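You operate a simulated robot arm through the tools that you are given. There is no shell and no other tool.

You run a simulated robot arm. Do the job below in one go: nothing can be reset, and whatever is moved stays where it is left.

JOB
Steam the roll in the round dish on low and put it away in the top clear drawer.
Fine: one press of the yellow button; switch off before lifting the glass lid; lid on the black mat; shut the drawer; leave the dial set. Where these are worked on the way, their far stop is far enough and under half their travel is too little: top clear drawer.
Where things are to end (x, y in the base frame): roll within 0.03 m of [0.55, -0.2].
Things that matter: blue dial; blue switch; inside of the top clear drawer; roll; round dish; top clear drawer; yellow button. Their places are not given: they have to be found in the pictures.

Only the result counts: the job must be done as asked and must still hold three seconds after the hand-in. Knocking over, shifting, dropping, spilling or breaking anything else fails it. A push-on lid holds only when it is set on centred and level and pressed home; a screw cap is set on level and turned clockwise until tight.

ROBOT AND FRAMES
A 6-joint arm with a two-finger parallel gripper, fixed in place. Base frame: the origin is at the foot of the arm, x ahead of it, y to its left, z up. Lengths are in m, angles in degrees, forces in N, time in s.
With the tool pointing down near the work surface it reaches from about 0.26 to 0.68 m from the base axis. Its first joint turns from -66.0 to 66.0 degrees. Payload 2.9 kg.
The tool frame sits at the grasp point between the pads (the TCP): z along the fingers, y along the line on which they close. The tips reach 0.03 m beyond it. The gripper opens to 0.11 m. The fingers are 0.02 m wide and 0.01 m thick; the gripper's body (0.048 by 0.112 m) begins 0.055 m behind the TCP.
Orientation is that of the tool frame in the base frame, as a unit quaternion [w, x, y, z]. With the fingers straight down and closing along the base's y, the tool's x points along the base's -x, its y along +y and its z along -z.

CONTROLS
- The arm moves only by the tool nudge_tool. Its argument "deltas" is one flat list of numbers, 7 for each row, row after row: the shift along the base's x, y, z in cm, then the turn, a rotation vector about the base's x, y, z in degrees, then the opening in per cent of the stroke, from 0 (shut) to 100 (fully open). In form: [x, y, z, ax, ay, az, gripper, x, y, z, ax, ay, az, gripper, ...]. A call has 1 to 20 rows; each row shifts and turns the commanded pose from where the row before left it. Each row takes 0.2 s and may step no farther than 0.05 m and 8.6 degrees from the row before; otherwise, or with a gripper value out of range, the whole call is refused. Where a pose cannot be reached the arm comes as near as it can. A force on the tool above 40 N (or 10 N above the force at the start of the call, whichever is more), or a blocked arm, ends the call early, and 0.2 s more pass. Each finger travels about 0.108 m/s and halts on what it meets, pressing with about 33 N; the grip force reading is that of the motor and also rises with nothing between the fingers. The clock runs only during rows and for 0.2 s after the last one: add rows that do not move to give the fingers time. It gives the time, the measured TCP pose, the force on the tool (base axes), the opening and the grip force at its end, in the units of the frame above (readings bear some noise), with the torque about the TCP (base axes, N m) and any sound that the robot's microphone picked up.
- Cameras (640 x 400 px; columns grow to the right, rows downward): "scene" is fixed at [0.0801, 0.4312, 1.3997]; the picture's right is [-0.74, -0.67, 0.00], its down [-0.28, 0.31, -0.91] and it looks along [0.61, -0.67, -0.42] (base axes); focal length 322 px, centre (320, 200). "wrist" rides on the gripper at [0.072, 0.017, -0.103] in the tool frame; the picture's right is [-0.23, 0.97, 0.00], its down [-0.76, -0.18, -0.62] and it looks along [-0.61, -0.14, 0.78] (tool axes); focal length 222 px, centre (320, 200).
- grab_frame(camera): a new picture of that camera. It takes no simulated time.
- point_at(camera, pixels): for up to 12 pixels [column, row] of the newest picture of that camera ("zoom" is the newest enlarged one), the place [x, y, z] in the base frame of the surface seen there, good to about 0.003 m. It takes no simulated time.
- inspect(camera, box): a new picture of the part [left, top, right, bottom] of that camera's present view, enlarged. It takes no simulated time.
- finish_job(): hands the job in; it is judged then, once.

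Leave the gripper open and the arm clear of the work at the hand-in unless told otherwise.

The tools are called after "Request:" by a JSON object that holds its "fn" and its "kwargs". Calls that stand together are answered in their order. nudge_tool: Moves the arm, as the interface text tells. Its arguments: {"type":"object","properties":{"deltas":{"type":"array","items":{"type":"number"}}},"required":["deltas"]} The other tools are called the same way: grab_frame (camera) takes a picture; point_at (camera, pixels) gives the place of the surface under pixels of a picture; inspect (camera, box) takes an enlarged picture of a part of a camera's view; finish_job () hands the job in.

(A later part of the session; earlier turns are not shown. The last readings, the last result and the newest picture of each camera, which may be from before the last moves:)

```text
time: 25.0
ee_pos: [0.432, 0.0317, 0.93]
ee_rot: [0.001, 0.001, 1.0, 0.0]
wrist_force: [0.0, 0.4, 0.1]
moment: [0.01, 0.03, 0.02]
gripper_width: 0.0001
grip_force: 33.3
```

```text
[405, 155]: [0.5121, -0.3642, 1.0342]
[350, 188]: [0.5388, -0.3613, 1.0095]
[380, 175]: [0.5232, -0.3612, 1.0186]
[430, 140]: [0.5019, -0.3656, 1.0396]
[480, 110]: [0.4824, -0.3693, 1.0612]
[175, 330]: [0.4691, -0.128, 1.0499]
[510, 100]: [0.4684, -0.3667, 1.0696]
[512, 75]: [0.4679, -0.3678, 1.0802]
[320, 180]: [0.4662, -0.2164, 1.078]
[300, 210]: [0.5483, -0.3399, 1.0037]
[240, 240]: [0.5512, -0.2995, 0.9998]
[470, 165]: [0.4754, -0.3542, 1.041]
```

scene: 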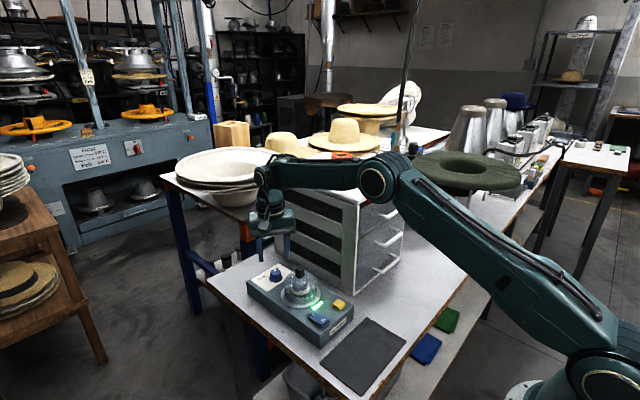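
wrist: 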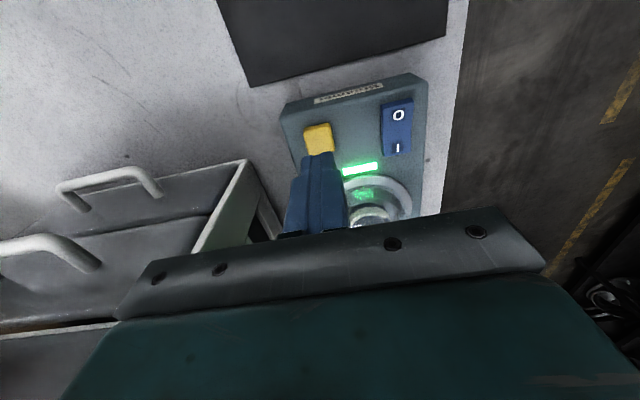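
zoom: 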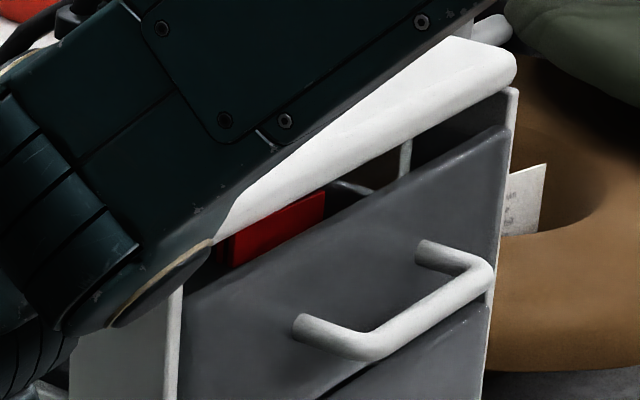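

The top handle bar runs along y from -0.205 to -0.285 at x about 0.434, z about 1.022; the drawer face is at x about 0.47 and the cabinet's top slab ends at z about 1.088. I raise the arm, move it in front of the cabinet and turn it -90 degrees so that the fingers close along x, then tilt 15 degrees so the body keeps clear of the slab.

Request:
{"fn": "nudge_tool", "kwargs": {"deltas": [-1, 0, 4.5, 0, 0, -8.2, 0, -1, 0, 4.5, 0, 0, -8.2, 0, -1, 0, 4.5, 0, 0, -8.2, 0, -1, 0, 4.5, 0, 0, -8.2, 10, -1, 0, 4.5, 0, 0, -8.2, 20, 0, -4.6, 0, 0, 0, -8.2, 33, 0, -4.6, 0, 0, 0, -8.2, 33, 0, -4.6, 0, 0, 0, -8.2, 33, 0, -4.6, 0, 0, 0, -8.2, 33, 0, -4.6, 0, 0, 0, -8.2, 33, 0, -4.5, 0, 0, 0, -8, 33, 0, 0, 0, 0, -7.5, 0, 33, 0, 0, 0, 0, -7.5, 0, 33, 0, 0, 0, 0, 0, 0, 33]}}

Request:
{"fn": "grab_frame", "kwargs": {"camera": "scene"}}

Request:
{"fn": "grab_frame", "kwargs": {"camera": "wrist"}}

```text
time: 28.0
ee_pos: [0.3821, -0.2442, 1.1551]
ee_rot: [0.092, 0.701, 0.701, 0.093]
wrist_force: [0.5, -0.4, -0.1]
moment: [0.04, 0.01, 0.0]
gripper_width: 0.0362
grip_force: 0.1
```

```text
taken
```

scene: 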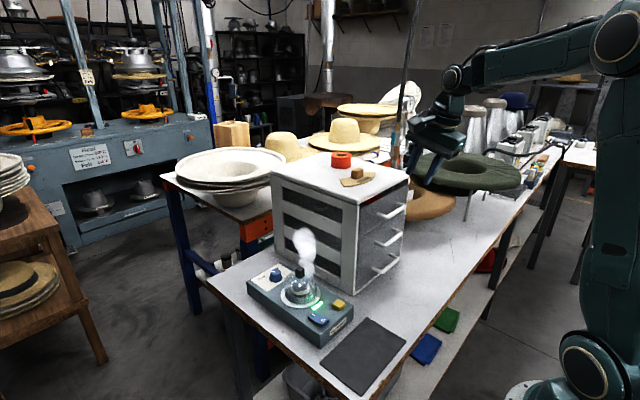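

```text
taken
```

wrist: 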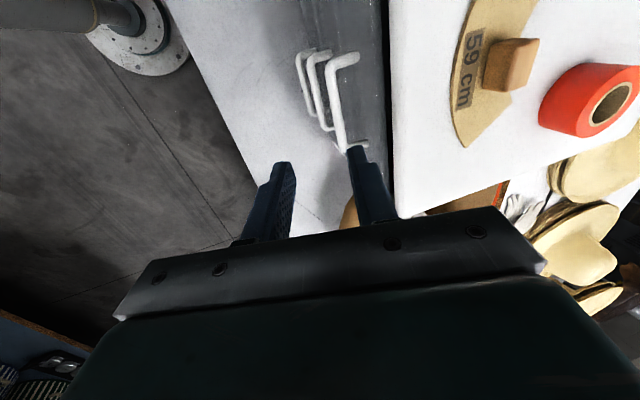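

I see the top handle at (340,90) in the wrist view, and a card, a wooden block and a red tape roll on the cabinet's top. I read their places, to keep clear of them.

Request:
{"fn": "point_at", "kwargs": {"camera": "wrist", "pixels": [[338, 100], [330, 75], [343, 135], [350, 58], [383, 80], [393, 100], [462, 140], [470, 30], [505, 60], [585, 100], [360, 120], [387, 170]]}}

Request:
{"fn": "inspect", "kwargs": {"camera": "wrist", "box": [290, 0, 410, 160]}}

Request:
{"fn": "inspect", "kwargs": {"camera": "scene", "box": [340, 165, 420, 225]}}

```text
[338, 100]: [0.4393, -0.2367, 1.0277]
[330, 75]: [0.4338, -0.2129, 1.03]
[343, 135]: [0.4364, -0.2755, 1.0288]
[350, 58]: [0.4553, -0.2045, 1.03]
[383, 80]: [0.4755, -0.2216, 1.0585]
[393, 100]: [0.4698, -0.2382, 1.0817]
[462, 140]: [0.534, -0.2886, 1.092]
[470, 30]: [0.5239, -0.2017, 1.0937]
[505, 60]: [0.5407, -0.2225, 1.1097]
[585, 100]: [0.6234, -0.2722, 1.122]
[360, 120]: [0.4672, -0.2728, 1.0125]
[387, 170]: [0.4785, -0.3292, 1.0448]
```

```text
2.50 times, centred on (350, 80) of wrist
```

zoom: 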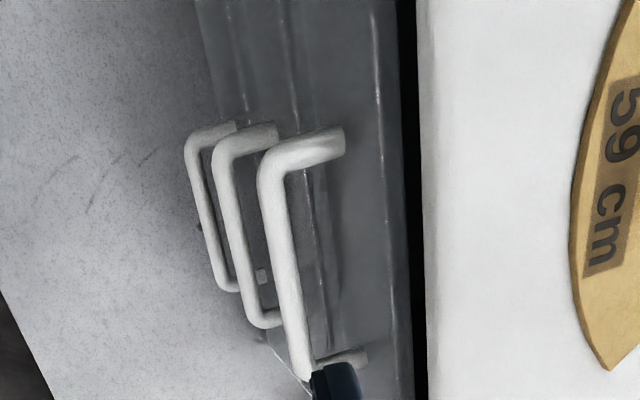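

```text
6.67 times, centred on (380, 195) of scene
```

zoom: 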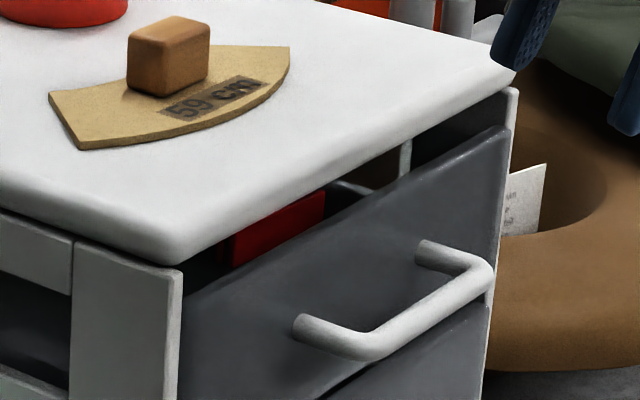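

The cabinet's top is at z 1.092, the card edge at x 0.52. I narrow the opening to 28 % and move above the bar (TCP x 0.431, z 1.07), then check.

Request:
{"fn": "nudge_tool", "kwargs": {"deltas": [2.5, 0, -1.0, 0, 0, 0, 28, 2.4, 0, -1.5, 0, 0, 0, 28, 0, 0, -3, 0, 0, 0, 28, 0, 0, -3, 0, 0, 0, 28, 0, 0, 0, 0, 0, 0, 28]}}

Request:
{"fn": "grab_frame", "kwargs": {"camera": "wrist"}}

Request:
{"fn": "inspect", "kwargs": {"camera": "scene", "box": [340, 130, 440, 230]}}

```text
time: 29.2
ee_pos: [0.4302, -0.2463, 1.0702]
ee_rot: [0.092, 0.701, 0.702, 0.093]
wrist_force: [0.1, -0.5, -0.3]
moment: [-0.04, 0.0, 0.04]
gripper_width: 0.0308
grip_force: 0.1
```

```text
taken
```

wrist: 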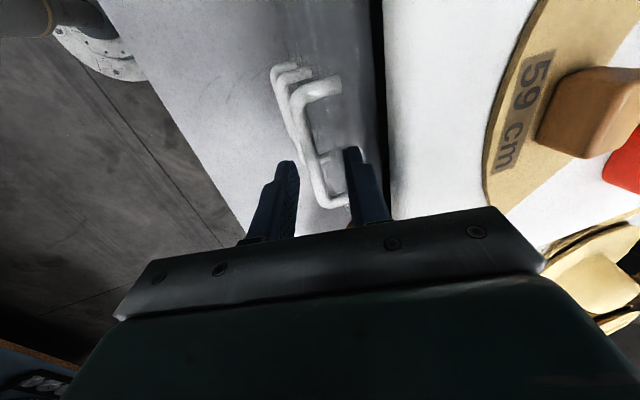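

```text
4.00 times, centred on (390, 180) of scene
```

zoom: 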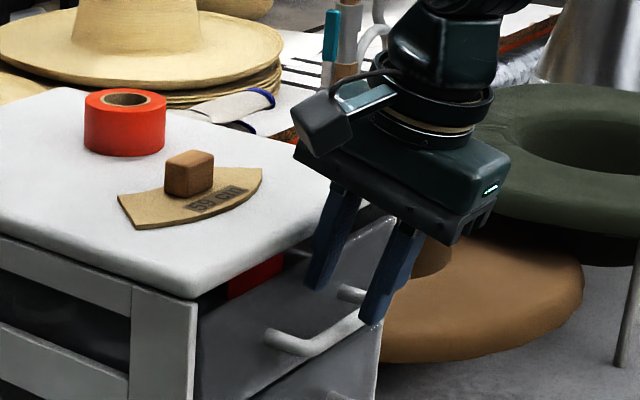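

The fingers straddle the bar from above. I lower 3.6 cm so the back finger goes between the bar and the drawer face, then close.

Request:
{"fn": "nudge_tool", "kwargs": {"deltas": [0, 0, -1.2, 0, 0, 0, 28, 0, 0, -1.2, 0, 0, 0, 28, 0, 0, -1.2, 0, 0, 0, 28, 0, 0, 0, 0, 0, 0, 28]}}

Request:
{"fn": "inspect", "kwargs": {"camera": "scene", "box": [340, 130, 440, 230]}}

Request:
{"fn": "grab_frame", "kwargs": {"camera": "wrist"}}

```text
time: 30.2
ee_pos: [0.4316, -0.2452, 1.0337]
ee_rot: [0.092, 0.702, 0.7, 0.093]
wrist_force: [-0.2, 0.8, 1.1]
moment: [-0.01, 0.01, -0.04]
gripper_width: 0.0309
grip_force: 0.0
```

```text
4.00 times, centred on (390, 180) of scene
```

zoom: 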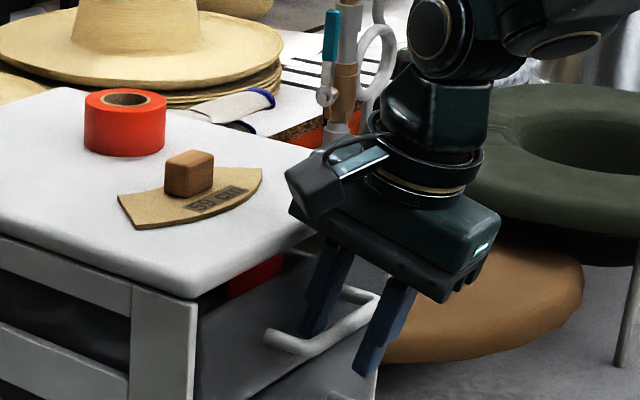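

```text
taken
```

wrist: 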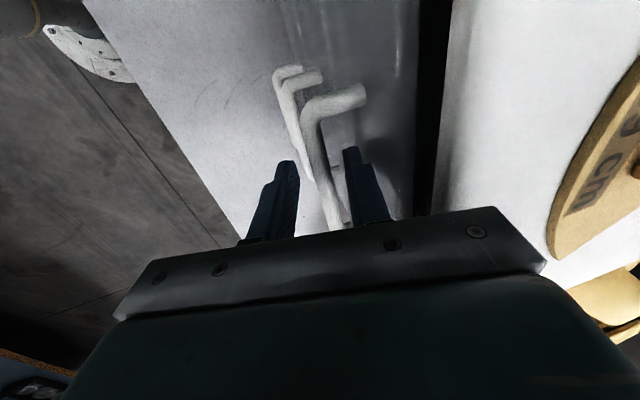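

The bar lies between the fingers. I close on it.

Request:
{"fn": "nudge_tool", "kwargs": {"deltas": [0, 0, 0, 0, 0, 0, 8, 0, 0, 0, 0, 0, 0, 8, 0, 0, 0, 0, 0, 0, 8]}}

```text
time: 31.0
ee_pos: [0.4318, -0.2457, 1.034]
ee_rot: [0.093, 0.701, 0.701, 0.092]
wrist_force: [0.2, 0.1, 2.3]
moment: [-0.23, 0.0, 0.45]
gripper_width: 0.0106
grip_force: 45.1
```

The bar is gripped (0.0106 m). I pull slowly toward -x.

Request:
{"fn": "nudge_tool", "kwargs": {"deltas": [-0.5, 0, 0, 0, 0, 0, 5, -1, 0, 0, 0, 0, 0, 5, -1, 0, 0, 0, 0, 0, 5, -1, 0, 0, 0, 0, 0, 5, -1, 0, 0, 0, 0, 0, 5, -1, 0, 0, 0, 0, 0, 5, -0.5, 0, 0, 0, 0, 0, 5, 0, 0, 0, 0, 0, 0, 5]}}

Request:
{"fn": "grab_frame", "kwargs": {"camera": "scene"}}

```text
time: 32.8
ee_pos: [0.3708, -0.245, 1.0345]
ee_rot: [0.094, 0.701, 0.701, 0.092]
wrist_force: [0.4, -4.9, 8.6]
moment: [-0.29, -0.05, 0.43]
gripper_width: 0.0104
grip_force: 45.5
```

```text
taken
```

scene: 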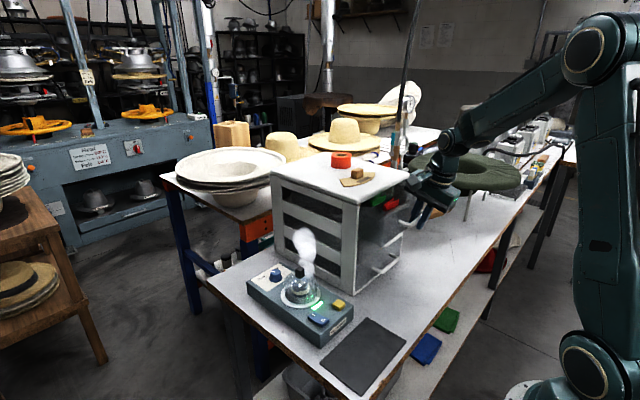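

The drawer follows: it is open by about 6 cm. Steam still rises. I keep pulling.

Request:
{"fn": "nudge_tool", "kwargs": {"deltas": [-1, 0, 0, 0, 0, 0, 5, -1, 0, 0, 0, 0, 0, 5, -1, 0, 0, 0, 0, 0, 5, -1, 0, 0, 0, 0, 0, 5, -1, 0, 0, 0, 0, 0, 5, -1, 0, 0, 0, 0, 0, 5, -1, 0, 0, 0, 0, 0, 5, -1, 0, 0, 0, 0, 0, 5, 0, 0, 0, 0, 0, 0, 5]}}

Request:
{"fn": "grab_frame", "kwargs": {"camera": "scene"}}

```text
time: 34.8
ee_pos: [0.2924, -0.2441, 1.0341]
ee_rot: [0.093, 0.7, 0.701, 0.093]
wrist_force: [0.9, -0.8, 20.7]
moment: [0.12, -0.08, 0.51]
gripper_width: 0.0105
grip_force: 45.3
```

```text
taken
```

scene: 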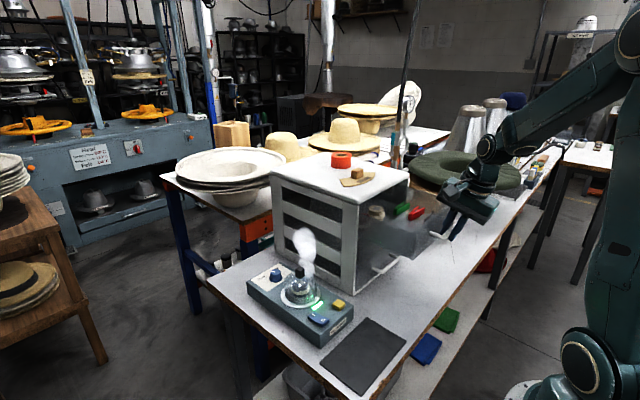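

Open by about 14 cm and still moving. The upward force is 20 N, so I raise the command 2 mm while I keep pulling, looking for the stop.

Request:
{"fn": "nudge_tool", "kwargs": {"deltas": [-0.5, 0, 0.1, 0, 0, 0, 5, -0.5, 0, 0.1, 0, 0, 0, 5, -0.5, 0, 0, 0, 0, 0, 5, -0.5, 0, 0, 0, 0, 0, 5, -0.5, 0, 0, 0, 0, 0, 5, -0.5, 0, 0, 0, 0, 0, 5, 0, 0, 0, 0, 0, 0, 5]}}

Request:
{"fn": "inspect", "kwargs": {"camera": "scene", "box": [330, 130, 510, 280]}}

```text
time: 36.4
ee_pos: [0.2616, -0.2444, 1.0344]
ee_rot: [0.089, 0.701, 0.701, 0.092]
wrist_force: [-0.6, -10.8, -35.0]
moment: [-0.21, 0.09, 0.43]
gripper_width: 0.0104
grip_force: 44.5
```

```text
2.67 times, centred on (420, 205) of scene
```

zoom: 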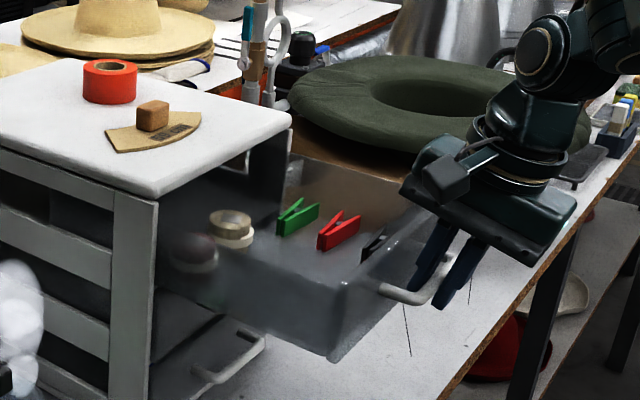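

Open by 17 cm. The force is now -35 N down, so I lower the command 1.2 mm and pull a bit further to find the stop.

Request:
{"fn": "nudge_tool", "kwargs": {"deltas": [0, 0, -0.12, 0, 0, 0, 5, -0.5, 0, 0, 0, 0, 0, 5, -0.5, 0, 0, 0, 0, 0, 5, -0.5, 0, 0, 0, 0, 0, 5, -0.5, 0, 0, 0, 0, 0, 5, -0.5, 0, 0, 0, 0, 0, 5, -0.5, 0, 0, 0, 0, 0, 5, 0, 0, 0, 0, 0, 0, 5]}}

Request:
{"fn": "inspect", "kwargs": {"camera": "scene", "box": [330, 130, 510, 280]}}

```text
time: 38.2
ee_pos: [0.2314, -0.2447, 1.0349]
ee_rot: [0.093, 0.701, 0.701, 0.093]
wrist_force: [0.4, 1.1, -6.4]
moment: [0.59, 0.01, 0.62]
gripper_width: 0.0103
grip_force: 44.8
```

```text
2.67 times, centred on (420, 205) of scene
```

zoom: 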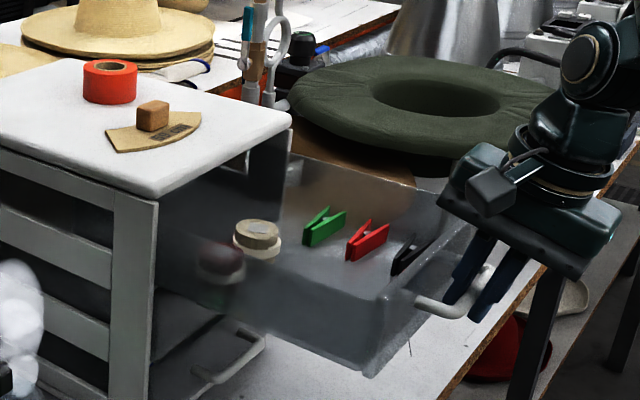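

20 cm open and still no stop. I pull another 3 cm.

Request:
{"fn": "nudge_tool", "kwargs": {"deltas": [-0.5, 0, -0.02, 0, 0, 0, 5, -0.5, 0, 0, 0, 0, 0, 5, -0.5, 0, 0, 0, 0, 0, 5, -0.5, 0, 0, 0, 0, 0, 5, -0.5, 0, 0, 0, 0, 0, 5, -0.5, 0, 0, 0, 0, 0, 5, 0, 0, 0, 0, 0, 0, 5]}}

Request:
{"fn": "inspect", "kwargs": {"camera": "scene", "box": [330, 130, 510, 280]}}

```text
time: 39.2
ee_pos: [0.2192, -0.2443, 1.0356]
ee_rot: [0.098, 0.697, 0.704, 0.096]
wrist_force: [13.8, -1.1, -9.4]
moment: [-0.38, -0.13, -0.02]
gripper_width: 0.0105
grip_force: 44.7
stopped in row 4: the force on the tool passed its limit at 48 N (the readings are from after the stop); the commanded pose is now the measured one
```

```text
2.67 times, centred on (420, 205) of scene
```

zoom: 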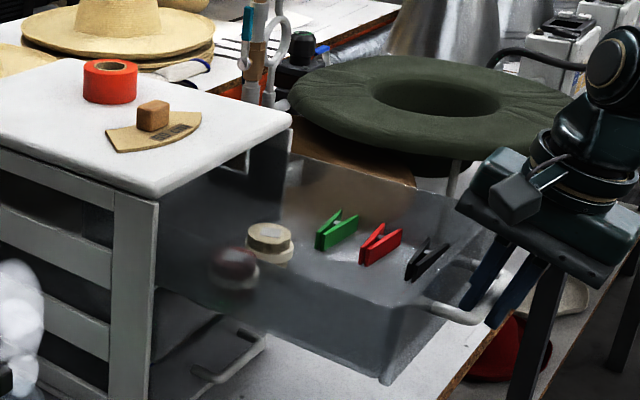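

The drawer met its stop at about 21 cm. I open the fingers and back out upward along the finger direction.

Request:
{"fn": "nudge_tool", "kwargs": {"deltas": [0, 0, 0, 0, 0, 0, 28, 0, 0, 0, 0, 0, 0, 28, -0.3, 0, 1.5, 0, 0, 0, 28, -0.5, 0, 2.5, 0, 0, 0, 28, 0, 0, 4, 0, 0, 0, 28, 0, 0, 4, 0, 0, 0, 28, 0, 0, 0, 0, 0, 0, 28]}}

Request:
{"fn": "grab_frame", "kwargs": {"camera": "scene"}}

Request:
{"fn": "grab_frame", "kwargs": {"camera": "wrist"}}

```text
time: 40.8
ee_pos: [0.2087, -0.2452, 1.1578]
ee_rot: [0.096, 0.697, 0.704, 0.096]
wrist_force: [0.6, -0.4, 0.3]
moment: [0.02, 0.0, 0.0]
gripper_width: 0.0311
grip_force: 0.1
```

```text
taken
```

scene: 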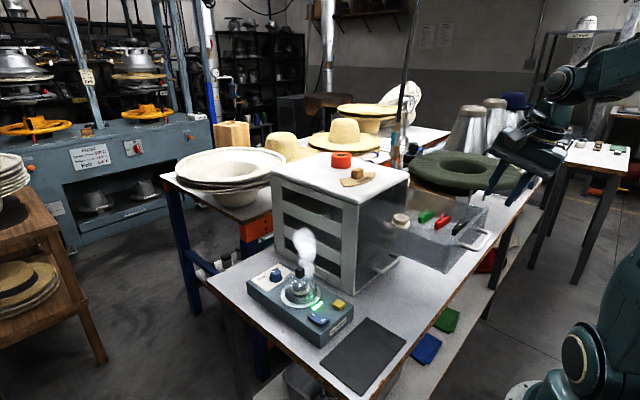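

```text
taken
```

wrist: 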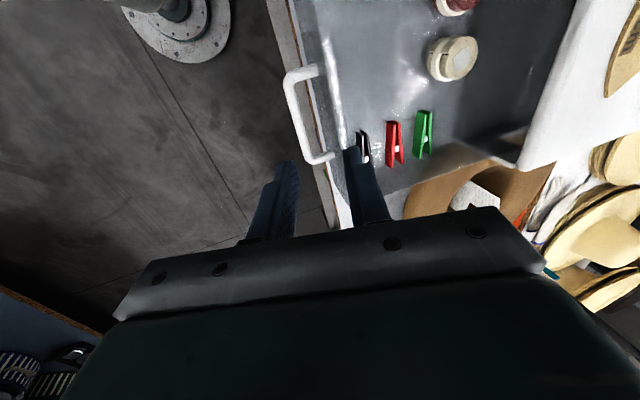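

The drawer stays open; steam still rises from the lid. I measure the drawer's inside and its contents.

Request:
{"fn": "inspect", "kwargs": {"camera": "scene", "box": [370, 180, 500, 290]}}

Request:
{"fn": "point_at", "kwargs": {"camera": "zoom", "pixels": [[150, 190], [170, 205], [100, 205], [95, 232], [250, 180], [325, 210], [420, 235], [200, 270], [300, 260], [480, 290], [350, 430], [260, 230]]}}

Request:
{"fn": "point_at", "kwargs": {"camera": "wrist", "pixels": [[455, 50], [440, 60], [455, 8], [395, 150], [424, 140], [360, 150], [400, 50], [350, 60], [325, 80], [500, 90], [330, 150], [365, 110]]}}

```text
3.64 times, centred on (435, 235) of scene
```

zoom: 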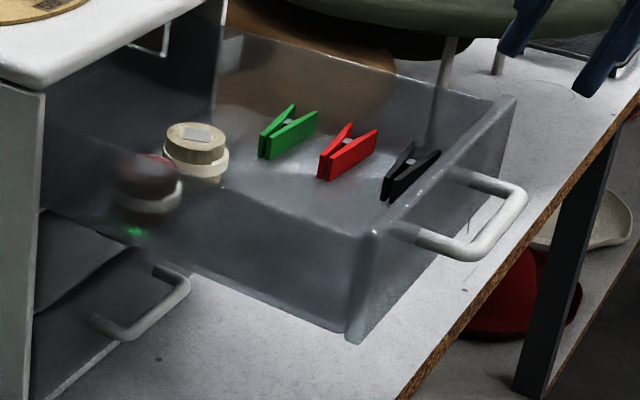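

```text
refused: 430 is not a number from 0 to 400
```

```text
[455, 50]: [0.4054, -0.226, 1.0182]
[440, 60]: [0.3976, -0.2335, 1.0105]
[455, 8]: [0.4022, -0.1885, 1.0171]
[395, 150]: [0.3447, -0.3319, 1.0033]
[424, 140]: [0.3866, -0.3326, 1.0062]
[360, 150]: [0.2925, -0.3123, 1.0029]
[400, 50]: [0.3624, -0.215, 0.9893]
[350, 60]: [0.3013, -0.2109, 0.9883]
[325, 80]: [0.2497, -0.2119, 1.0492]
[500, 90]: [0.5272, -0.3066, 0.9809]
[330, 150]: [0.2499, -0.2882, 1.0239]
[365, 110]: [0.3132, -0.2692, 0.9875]
```

The drawer floor is at z 0.988; two other rolls stand near (0.40, -0.23) and (0.40, -0.19), pegs near y -0.33. The goal spot with the drawer open is about (0.338, -0.20), which is free. Now I return to above the switch's "O" end, undoing the tilt and yaw.

Request:
{"fn": "nudge_tool", "kwargs": {"deltas": [0, 0, 0, 0, 7.5, 0, 28, 0, 0, 0, 0, 7.5, 0, 28, 2.2, 3.95, 0, 0, 0, 8.2, 20, 2.2, 3.95, 0, 0, 0, 8.2, 10, 2.2, 3.95, 0, 0, 0, 8.2, 0, 2.2, 3.95, 0, 0, 0, 8.2, 0, 2.2, 3.95, 0, 0, 0, 8.2, 0, 2.2, 3.95, 0, 0, 0, 8.2, 0, 2.2, 3.95, 0, 0, 0, 8.2, 0, 1.4, 0, -4.5, 0, 0, 8.2, 0, 1.4, 0, -4.5, 0, 0, 8.2, 0, 1.4, 0, -4.5, 0, 0, 8.2, 0, 1.4, 0, -4.5, 0, 0, 8, 0, 1.3, 0, -4.5, 0, 0, 0, 0, 0, 0, 0, 0, 0, 0, 0]}}

Request:
{"fn": "grab_frame", "kwargs": {"camera": "scene"}}

Request:
{"fn": "inspect", "kwargs": {"camera": "scene", "box": [260, 220, 380, 340]}}

```text
time: 44.0
ee_pos: [0.4333, 0.0326, 0.9284]
ee_rot: [0.0, -0.005, 1.0, 0.005]
wrist_force: [0.1, -0.3, -0.2]
moment: [0.01, 0.02, 0.0]
gripper_width: 0.0
grip_force: 33.4
```

```text
taken
```

scene: 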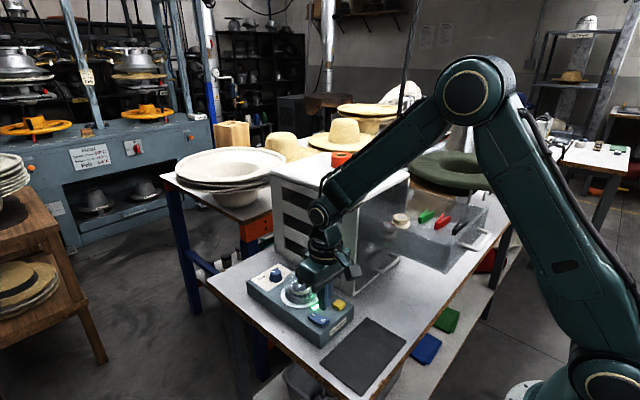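

```text
3.33 times, centred on (320, 280) of scene
```

zoom: 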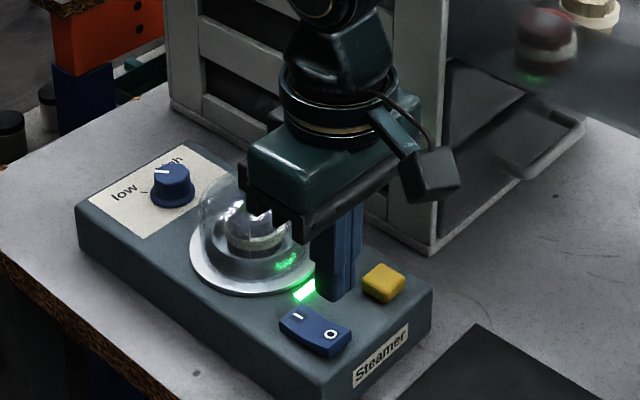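

The steam has stopped: the cycle is done (no steam left of the arm where it was seen before), while the lamp is still green. I correct the small tool tilt, and go down onto the "O" end of the switch in small steps.

Request:
{"fn": "nudge_tool", "kwargs": {"deltas": [-0.1, -0.2, 0, -0.57, 0, -0.57, 0, 0, 0, -2.0, 0, 0, 0, 0, 0, 0, -1.6, 0, 0, 0, 0, 0, 0, -0.1, 0, 0, 0, 0, 0, 0, -0.1, 0, 0, 0, 0, 0, 0, -0.1, 0, 0, 0, 0]}}

Request:
{"fn": "inspect", "kwargs": {"camera": "scene", "box": [280, 260, 380, 340]}}

```text
time: 45.4
ee_pos: [0.4311, 0.0297, 0.8922]
ee_rot: [-0.001, 0.0, 1.0, 0.0]
wrist_force: [-0.2, 0.1, -0.7]
moment: [0.0, -0.01, 0.0]
gripper_width: 0.0
grip_force: 32.8
```

```text
5.00 times, centred on (330, 300) of scene
```

zoom: 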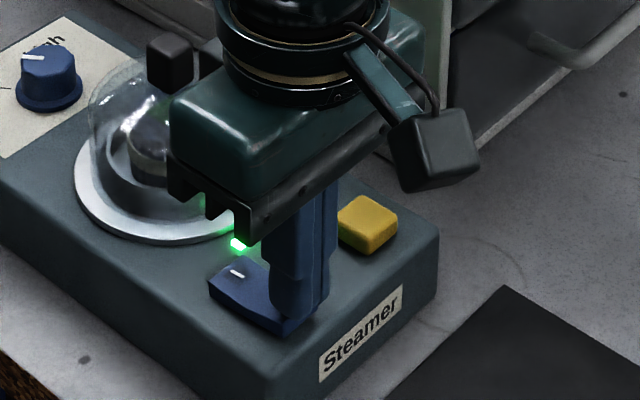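

The tips are at 0.862, just above the "O" end. I press on in 1 mm steps.

Request:
{"fn": "nudge_tool", "kwargs": {"deltas": [0, 0, -0.1, 0, 0, 0, 0, 0, 0, -0.1, 0, 0, 0, 0, 0, 0, -0.1, 0, 0, 0, 0, 0, 0, -0.1, 0, 0, 0, 0, 0, 0, -0.1, 0, 0, 0, 0, 0, 0, -0.1, 0, 0, 0, 0]}}

Request:
{"fn": "inspect", "kwargs": {"camera": "scene", "box": [280, 260, 380, 340]}}

```text
time: 46.8
ee_pos: [0.4308, 0.0288, 0.8847]
ee_rot: [0.0, 0.001, 1.0, 0.0]
wrist_force: [0.8, 0.7, 0.1]
moment: [-0.02, 0.01, -0.04]
gripper_width: 0.0001
grip_force: 33.2
```

```text
5.00 times, centred on (330, 300) of scene
```

zoom: 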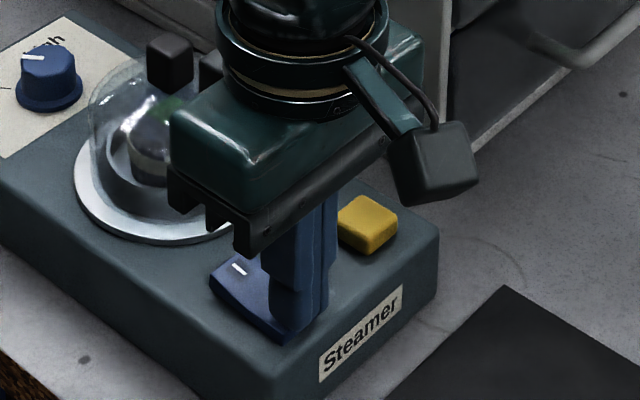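

I lift off and look at the switch and the lamp.

Request:
{"fn": "nudge_tool", "kwargs": {"deltas": [0, 0, 2, 0, 0, 0, 0, 0, 0, 4, 0, 0, 0, 0, -2, 0, 4, 0, 0, 0, 0, -3, 0, 3, 0, 0, 0, 0, 0, 0, 0, 0, 0, 0, 0]}}

Request:
{"fn": "inspect", "kwargs": {"camera": "scene", "box": [260, 240, 380, 340]}}

Request:
{"fn": "grab_frame", "kwargs": {"camera": "wrist"}}

```text
time: 48.0
ee_pos: [0.3819, 0.029, 1.0133]
ee_rot: [-0.001, 0.001, 1.0, 0.0]
wrist_force: [0.6, 0.7, 0.0]
moment: [0.0, 0.02, 0.03]
gripper_width: 0.0002
grip_force: 33.3
```

```text
4.00 times, centred on (320, 290) of scene
```

zoom: 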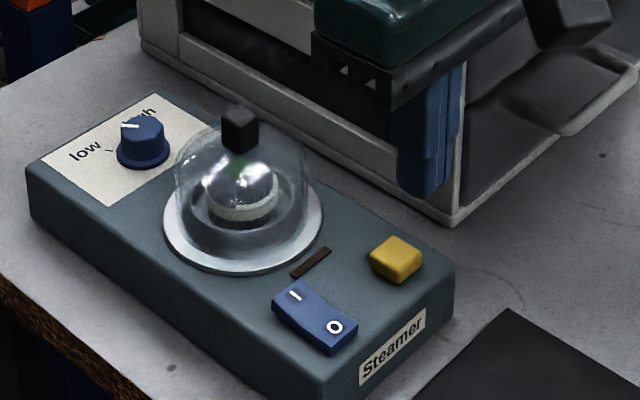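

```text
taken
```

wrist: 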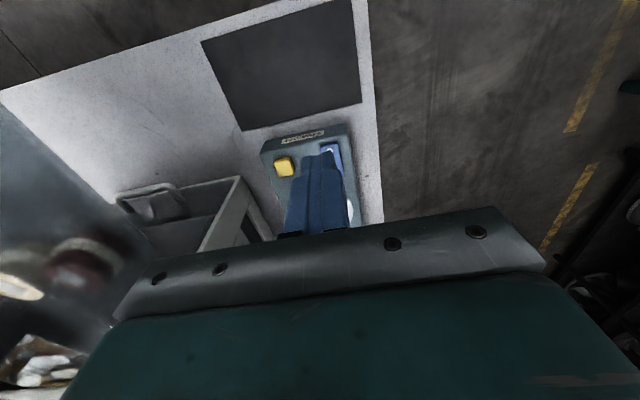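

The lamp is dark and the "O" end is down: it is off. Next the lid. I zoom on its knob and the dome to measure them.

Request:
{"fn": "inspect", "kwargs": {"camera": "scene", "box": [275, 255, 345, 315]}}

Request:
{"fn": "point_at", "kwargs": {"camera": "zoom", "pixels": [[228, 102], [225, 118], [245, 112], [205, 112], [228, 95], [215, 145], [240, 145], [225, 180], [160, 130], [290, 130], [150, 230], [225, 345]]}}

```text
6.67 times, centred on (310, 285) of scene
```

zoom: 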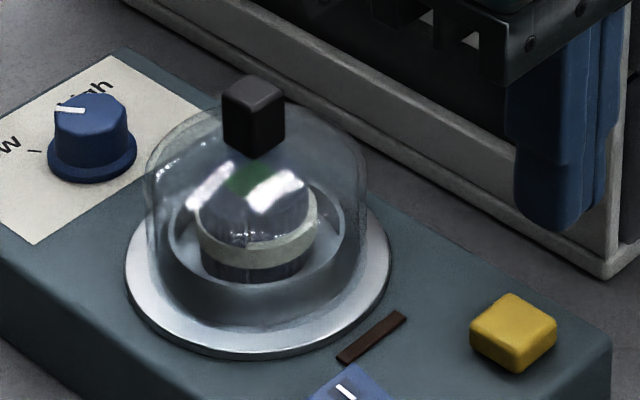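

```text
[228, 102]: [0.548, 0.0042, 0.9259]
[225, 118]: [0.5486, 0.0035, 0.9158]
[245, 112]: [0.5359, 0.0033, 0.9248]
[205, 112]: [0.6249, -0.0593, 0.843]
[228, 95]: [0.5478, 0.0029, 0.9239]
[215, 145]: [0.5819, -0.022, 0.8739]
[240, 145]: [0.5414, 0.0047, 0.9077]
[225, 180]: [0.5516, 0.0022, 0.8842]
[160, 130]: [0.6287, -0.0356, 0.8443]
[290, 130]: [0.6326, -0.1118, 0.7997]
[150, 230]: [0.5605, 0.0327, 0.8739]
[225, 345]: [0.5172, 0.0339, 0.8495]
```

Request:
{"fn": "point_at", "kwargs": {"camera": "zoom", "pixels": [[253, 91], [228, 93], [254, 78], [281, 93], [258, 105], [238, 115], [272, 115], [240, 142], [272, 142], [257, 153], [215, 170], [300, 170]]}}

Request:
{"fn": "point_at", "kwargs": {"camera": "zoom", "pixels": [[253, 91], [255, 250], [210, 255], [305, 250], [255, 230], [240, 200], [180, 250], [260, 300], [255, 270], [340, 230], [130, 270], [385, 260]]}}

```text
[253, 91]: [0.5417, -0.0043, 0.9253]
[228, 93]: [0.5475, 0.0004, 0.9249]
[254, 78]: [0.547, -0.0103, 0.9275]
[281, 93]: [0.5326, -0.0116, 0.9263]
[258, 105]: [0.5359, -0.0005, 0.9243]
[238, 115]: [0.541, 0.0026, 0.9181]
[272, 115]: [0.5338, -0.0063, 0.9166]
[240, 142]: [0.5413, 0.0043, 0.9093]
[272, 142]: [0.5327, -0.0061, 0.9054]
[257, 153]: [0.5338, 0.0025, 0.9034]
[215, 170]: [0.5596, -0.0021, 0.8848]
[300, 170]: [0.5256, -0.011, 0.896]
```

```text
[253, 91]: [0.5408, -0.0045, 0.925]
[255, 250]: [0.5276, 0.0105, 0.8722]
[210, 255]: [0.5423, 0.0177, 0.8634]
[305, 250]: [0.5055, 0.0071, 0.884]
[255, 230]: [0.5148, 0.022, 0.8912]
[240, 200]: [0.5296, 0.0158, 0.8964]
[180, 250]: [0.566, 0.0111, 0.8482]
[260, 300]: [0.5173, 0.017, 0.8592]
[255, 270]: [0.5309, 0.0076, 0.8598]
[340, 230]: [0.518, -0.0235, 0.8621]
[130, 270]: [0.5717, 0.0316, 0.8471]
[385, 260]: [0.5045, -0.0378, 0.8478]
```

The knob is about 16 mm square, centred at (0.5405, -0.004), z 0.903 to 0.926. Now I measure the black mat.

Request:
{"fn": "inspect", "kwargs": {"camera": "scene", "box": [310, 310, 420, 400]}}

Request:
{"fn": "point_at", "kwargs": {"camera": "zoom", "pixels": [[330, 60], [560, 175], [300, 385], [75, 255], [320, 210], [200, 150], [440, 270], [310, 60], [580, 180], [60, 250]]}}

```text
4.44 times, centred on (365, 355) of scene
```

zoom: 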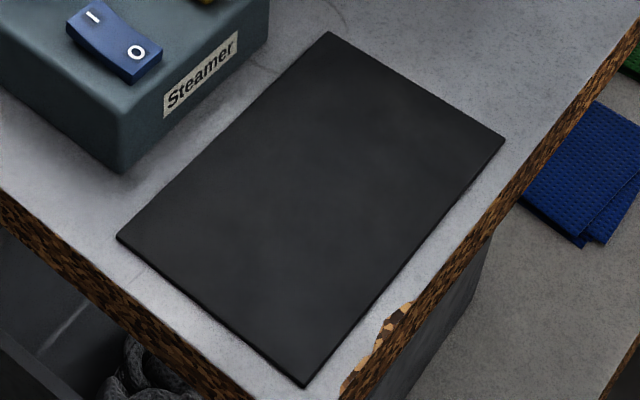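

```text
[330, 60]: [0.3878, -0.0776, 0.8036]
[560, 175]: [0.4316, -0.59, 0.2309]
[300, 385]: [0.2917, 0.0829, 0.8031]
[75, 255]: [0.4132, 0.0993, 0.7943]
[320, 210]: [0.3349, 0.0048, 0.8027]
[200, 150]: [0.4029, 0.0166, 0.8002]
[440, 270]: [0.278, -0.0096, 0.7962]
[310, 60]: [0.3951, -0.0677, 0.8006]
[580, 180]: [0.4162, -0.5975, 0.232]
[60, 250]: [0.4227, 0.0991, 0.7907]
```

Request:
{"fn": "point_at", "kwargs": {"camera": "zoom", "pixels": [[328, 38], [498, 138], [302, 380], [124, 238], [310, 180], [415, 90], [210, 310], [225, 140], [400, 260]]}}

```text
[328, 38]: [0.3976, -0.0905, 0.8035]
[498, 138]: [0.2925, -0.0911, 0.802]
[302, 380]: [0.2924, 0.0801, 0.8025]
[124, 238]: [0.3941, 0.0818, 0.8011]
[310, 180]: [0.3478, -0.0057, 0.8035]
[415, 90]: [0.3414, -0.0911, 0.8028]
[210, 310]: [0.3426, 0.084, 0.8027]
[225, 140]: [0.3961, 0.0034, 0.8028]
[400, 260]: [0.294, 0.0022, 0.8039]
```

The mat spans x 0.292 to 0.398, y -0.091 to 0.083, top z 0.803; its centre is (0.345, -0.004). I move above the lid knob with the gripper half open.

Request:
{"fn": "nudge_tool", "kwargs": {"deltas": [3.96, -0.83, 0, 0, 0, 0, 30, 3.96, -0.83, 0, 0, 0, 0, 45, 3.96, -0.83, 0, 0, 0, 0, 45, 3.96, -0.82, 0, 0, 0, 0, 45, 0, 0, -2.5, 0, 0, 0, 45, 0, 0, 0, 0, 0, 0, 45]}}

Request:
{"fn": "inspect", "kwargs": {"camera": "scene", "box": [255, 230, 355, 310]}}

Request:
{"fn": "grab_frame", "kwargs": {"camera": "wrist"}}

```text
time: 49.4
ee_pos: [0.5378, -0.0029, 0.9896]
ee_rot: [0.0, 0.0, 1.0, 0.0]
wrist_force: [-0.9, -0.1, 0.2]
moment: [-0.02, -0.03, 0.0]
gripper_width: 0.0496
grip_force: 0.2
```

```text
5.00 times, centred on (305, 270) of scene
```

zoom: 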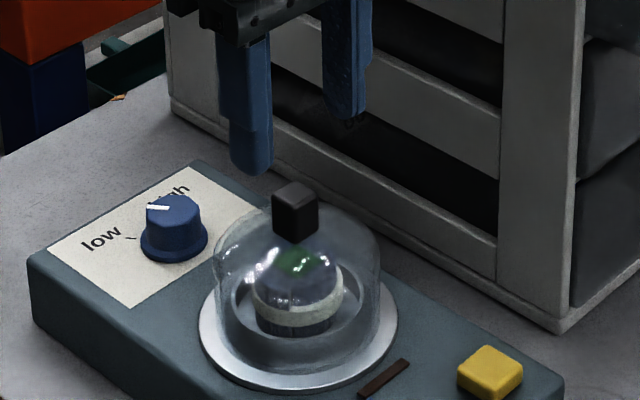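

```text
taken
```

wrist: 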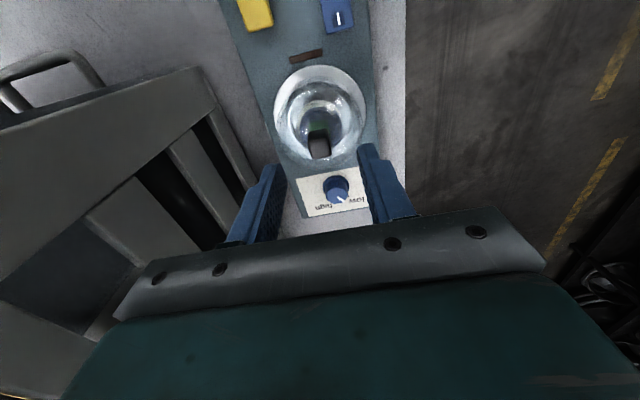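

The fingers hang either side of the knob. I go down to TCP z about 0.937 and close on the knob.

Request:
{"fn": "nudge_tool", "kwargs": {"deltas": [0.1, 0, -2.5, 0, 0, 0, 45, 0, 0, -1.8, 0, 0, 0, 45, 0, 0, -1.0, 0, 0, 0, 45, 0, 0, 0, 0, 0, 0, 45, 0, 0, 0, 0, 0, 0, 5, 0, 0, 0, 0, 0, 0, 5, 0, 0, 0, 0, 0, 0, 5]}}

Request:
{"fn": "inspect", "kwargs": {"camera": "scene", "box": [255, 230, 355, 310]}}

```text
time: 51.0
ee_pos: [0.5384, -0.0038, 0.9375]
ee_rot: [0.0, 0.001, 1.0, -0.001]
wrist_force: [0.6, -4.8, -1.3]
moment: [-0.34, -0.04, 0.0]
gripper_width: 0.0169
grip_force: 33.0
heard: snap
```

```text
5.00 times, centred on (305, 270) of scene
```

zoom: 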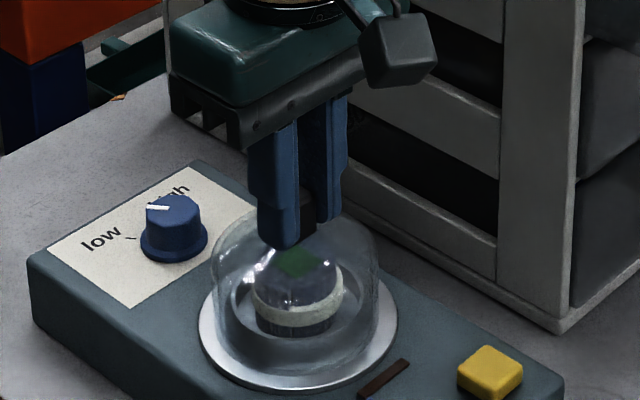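

A "snap" was heard on gripping: probably the push-on lid came loose from its seat. The picture shows lid and knob whole. I lift straight up in small steps.

Request:
{"fn": "nudge_tool", "kwargs": {"deltas": [0, 0, 0.3, 0, 0, 0, 5, 0, 0, 0.5, 0, 0, 0, 5, 0, 0, 1, 0, 0, 0, 5, 0, 0, 1.2, 0, 0, 0, 5, 0, 0, 0, 0, 0, 0, 5]}}

Request:
{"fn": "inspect", "kwargs": {"camera": "scene", "box": [255, 230, 355, 310]}}

```text
time: 52.2
ee_pos: [0.5404, -0.0034, 0.969]
ee_rot: [0.0, 0.0, 1.0, 0.002]
wrist_force: [0.0, -0.3, 0.2]
moment: [0.01, 0.03, 0.0]
gripper_width: 0.0056
grip_force: 0.0
```

```text
5.00 times, centred on (305, 270) of scene
```

zoom: 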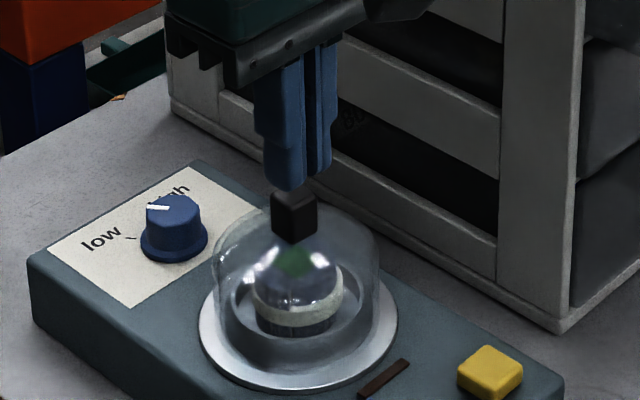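

The fingers slipped off the knob; the lid stayed. I raise the tool a bit more and look at the lid closely.

Request:
{"fn": "nudge_tool", "kwargs": {"deltas": [0, 0, 2.5, 0, 0, 0, 45, 0, 0, 0, 0, 0, 0, 45]}}

Request:
{"fn": "inspect", "kwargs": {"camera": "scene", "box": [275, 255, 345, 315]}}

Request:
{"fn": "point_at", "kwargs": {"camera": "zoom", "pixels": [[253, 91], [228, 93], [254, 78], [281, 93], [258, 105], [238, 115], [272, 115], [240, 142], [272, 142], [257, 153]]}}

Request:
{"fn": "grab_frame", "kwargs": {"camera": "wrist"}}

Request:
{"fn": "inspect", "kwargs": {"camera": "wrist", "box": [260, 50, 400, 180]}}

```text
time: 52.8
ee_pos: [0.5399, -0.0042, 0.9931]
ee_rot: [0.0, 0.001, 1.0, -0.001]
wrist_force: [0.0, 0.0, 0.0]
moment: [0.02, 0.02, 0.0]
gripper_width: 0.0496
grip_force: 0.0
```

```text
6.67 times, centred on (310, 285) of scene
```

zoom: 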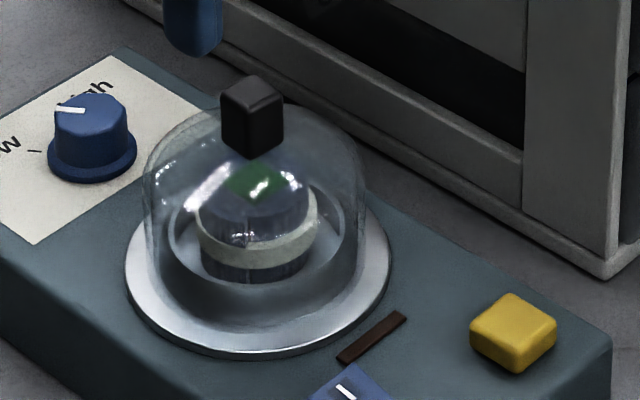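

```text
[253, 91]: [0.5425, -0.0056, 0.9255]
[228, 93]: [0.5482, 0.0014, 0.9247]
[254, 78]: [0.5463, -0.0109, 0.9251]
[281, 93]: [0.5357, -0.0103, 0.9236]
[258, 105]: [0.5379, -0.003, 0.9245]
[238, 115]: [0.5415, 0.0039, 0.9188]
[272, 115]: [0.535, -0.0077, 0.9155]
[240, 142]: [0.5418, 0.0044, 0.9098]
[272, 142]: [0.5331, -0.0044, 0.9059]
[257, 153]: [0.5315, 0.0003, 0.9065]
```

```text
taken
```

wrist: 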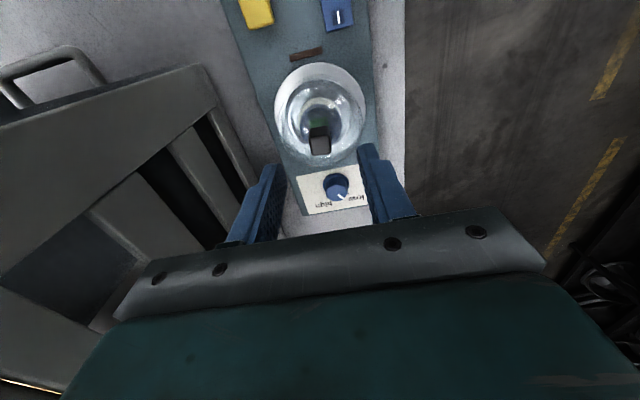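

```text
3.08 times, centred on (330, 115) of wrist
```

zoom: 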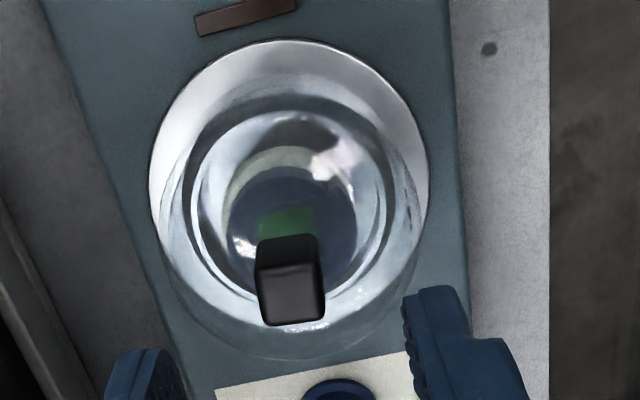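

The lid looks unchanged and still in place. I try again with a slightly deeper grip, shifted 1 mm to -y, closing fully, and read the forces before lifting.

Request:
{"fn": "nudge_tool", "kwargs": {"deltas": [0, -0.1, -2.5, 0, 0, 0, 45, 0, 0, -2.5, 0, 0, 0, 45, 0, 0, -0.8, 0, 0, 0, 45, 0, 0, 0, 0, 0, 0, 45]}}

Request:
{"fn": "nudge_tool", "kwargs": {"deltas": [0, 0, 0, 0, 0, 0, 20, 0, 0, 0, 0, 0, 0, 10, 0, 0, 0, 0, 0, 0, 0, 0, 0, 0, 0, 0, 0, 0]}}

Request:
{"fn": "inspect", "kwargs": {"camera": "scene", "box": [275, 255, 345, 315]}}

```text
time: 53.8
ee_pos: [0.54, -0.0039, 0.9339]
ee_rot: [0.0, 0.001, 1.0, -0.001]
wrist_force: [0.4, 0.2, -0.6]
moment: [0.01, 0.0, -0.01]
gripper_width: 0.0493
grip_force: 0.1
```

```text
time: 54.8
ee_pos: [0.54, -0.0031, 0.9336]
ee_rot: [0.001, 0.001, 1.0, 0.001]
wrist_force: [-0.1, 0.4, -0.1]
moment: [0.01, 0.02, 0.03]
gripper_width: 0.0172
grip_force: 33.0
```

```text
6.67 times, centred on (310, 285) of scene
```

zoom: 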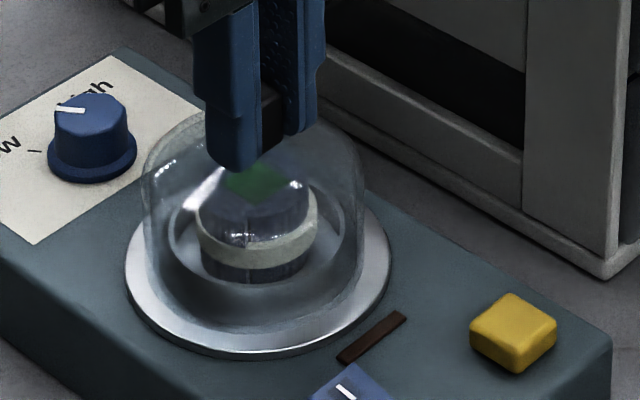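

Grip at 0.0172 m with nearly no side force. I lift just 4 mm and read.

Request:
{"fn": "nudge_tool", "kwargs": {"deltas": [0, 0, 0.2, 0, 0, 0, 0, 0, 0, 0.2, 0, 0, 0, 0, 0, 0, 0, 0, 0, 0, 0]}}

Request:
{"fn": "inspect", "kwargs": {"camera": "scene", "box": [275, 255, 345, 315]}}

```text
time: 55.6
ee_pos: [0.5397, -0.0041, 0.938]
ee_rot: [-0.001, 0.001, 1.0, 0.0]
wrist_force: [-0.2, 1.2, -2.2]
moment: [-0.01, 0.01, 0.0]
gripper_width: 0.017
grip_force: 33.0
```

```text
6.67 times, centred on (310, 285) of scene
```

zoom: 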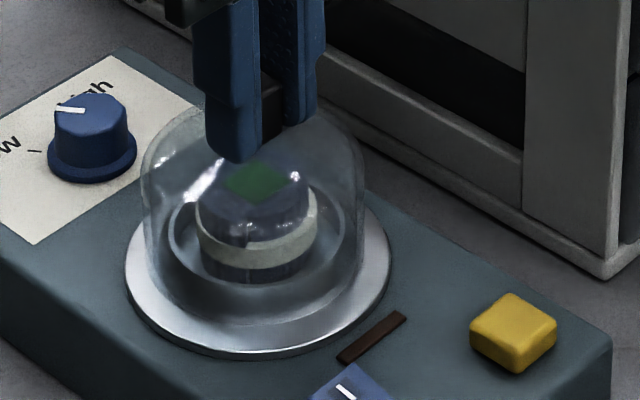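

A load of about 2 N hangs on the tool: the lid is coming up. I keep lifting slowly.

Request:
{"fn": "nudge_tool", "kwargs": {"deltas": [0, 0, 0.3, 0, 0, 0, 0, 0, 0, 0.3, 0, 0, 0, 0, 0, 0, 0.3, 0, 0, 0, 0, 0, 0, 0.3, 0, 0, 0, 0, 0, 0, 0, 0, 0, 0, 0]}}

Request:
{"fn": "inspect", "kwargs": {"camera": "scene", "box": [275, 245, 345, 315]}}

```text
time: 56.8
ee_pos: [0.5412, -0.0053, 0.9501]
ee_rot: [0.0, 0.001, 1.0, 0.0]
wrist_force: [-0.3, -0.1, -0.9]
moment: [0.0, 0.01, -0.01]
gripper_width: 0.0169
grip_force: 33.0
```

```text
5.71 times, centred on (310, 280) of scene
```

zoom: 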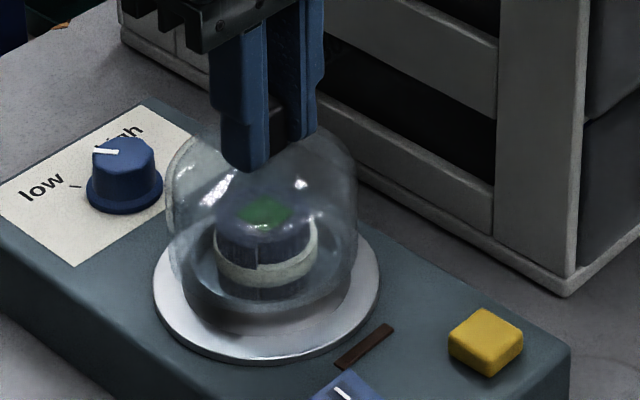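

The dome is clear of its seat and hangs level. I lift on to clear the roll and then carry it back toward the mat at a gentle pace.

Request:
{"fn": "nudge_tool", "kwargs": {"deltas": [0, 0, 0.6, 0, 0, 0, 0, 0, 0, 1, 0, 0, 0, 0, 0, 0, 1, 0, 0, 0, 0, 0, 0, 1, 0, 0, 0, 0, 0, 0, 1, 0, 0, 0, 0, 0, 0, 1, 0, 0, 0, 0, 0, 0, 0.6, 0, 0, 0, 0, 0, 0, 0, 0, 0, 0, 0]}}

Request:
{"fn": "inspect", "kwargs": {"camera": "scene", "box": [255, 220, 355, 320]}}

```text
time: 58.6
ee_pos: [0.5401, -0.0043, 1.0137]
ee_rot: [0.0, 0.0, 1.0, 0.0]
wrist_force: [1.1, -0.7, -0.8]
moment: [-0.03, -0.02, -0.01]
gripper_width: 0.017
grip_force: 32.9
```

```text
4.00 times, centred on (305, 270) of scene
```

zoom: 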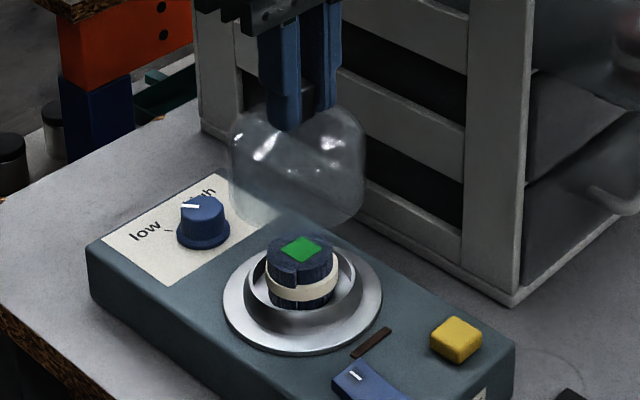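

The lid hangs free; the roll (dark blue with a cream band and a green label) stands in the dish. I carry the lid 19.5 cm back over the mat.

Request:
{"fn": "nudge_tool", "kwargs": {"deltas": [-0.7, 0, 0, 0, 0, 0, 0, -1.5, 0, 0, 0, 0, 0, 0, -1.8, 0, 0, 0, 0, 0, 0, -1.8, 0, 0, 0, 0, 0, 0, -1.8, 0, 0, 0, 0, 0, 0, -1.8, 0, 0, 0, 0, 0, 0, -1.8, 0, 0, 0, 0, 0, 0, -1.8, 0, 0, 0, 0, 0, 0, -1.8, 0, 0, 0, 0, 0, 0, -1.8, 0, 0, 0, 0, 0, 0, -1.5, 0, 0, 0, 0, 0, 0, -1.1, 0, 0, 0, 0, 0, 0, -0.3, 0, 0, 0, 0, 0, 0, 0, 0, 0, 0, 0, 0, 0]}}

Request:
{"fn": "grab_frame", "kwargs": {"camera": "scene"}}

Request:
{"fn": "inspect", "kwargs": {"camera": "scene", "box": [300, 260, 420, 400]}}

```text
time: 61.6
ee_pos: [0.3457, -0.0043, 1.0125]
ee_rot: [0.0, 0.001, 1.0, 0.0]
wrist_force: [0.8, 0.0, -0.2]
moment: [-0.02, 0.03, 0.01]
gripper_width: 0.017
grip_force: 32.4
```

```text
taken
```

scene: 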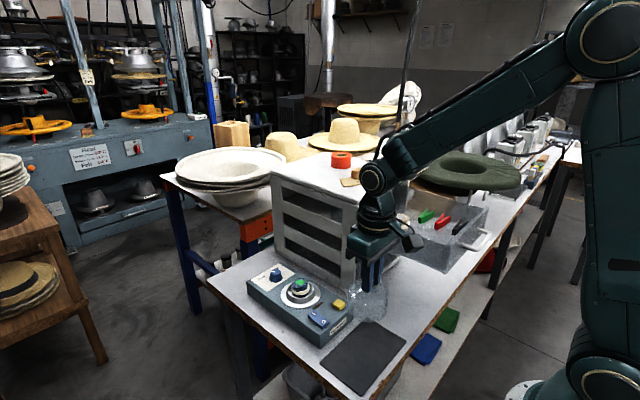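

```text
2.86 times, centred on (360, 330) of scene
```

zoom: 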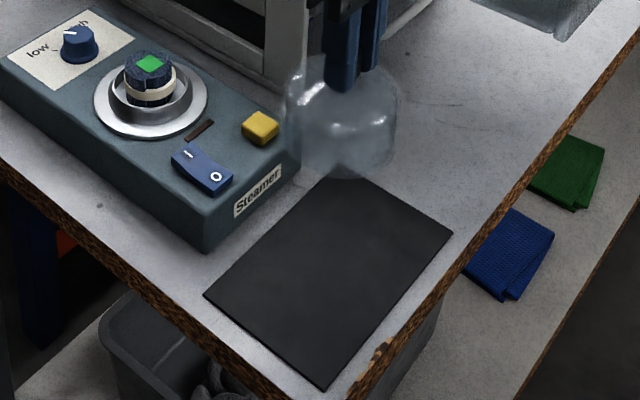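

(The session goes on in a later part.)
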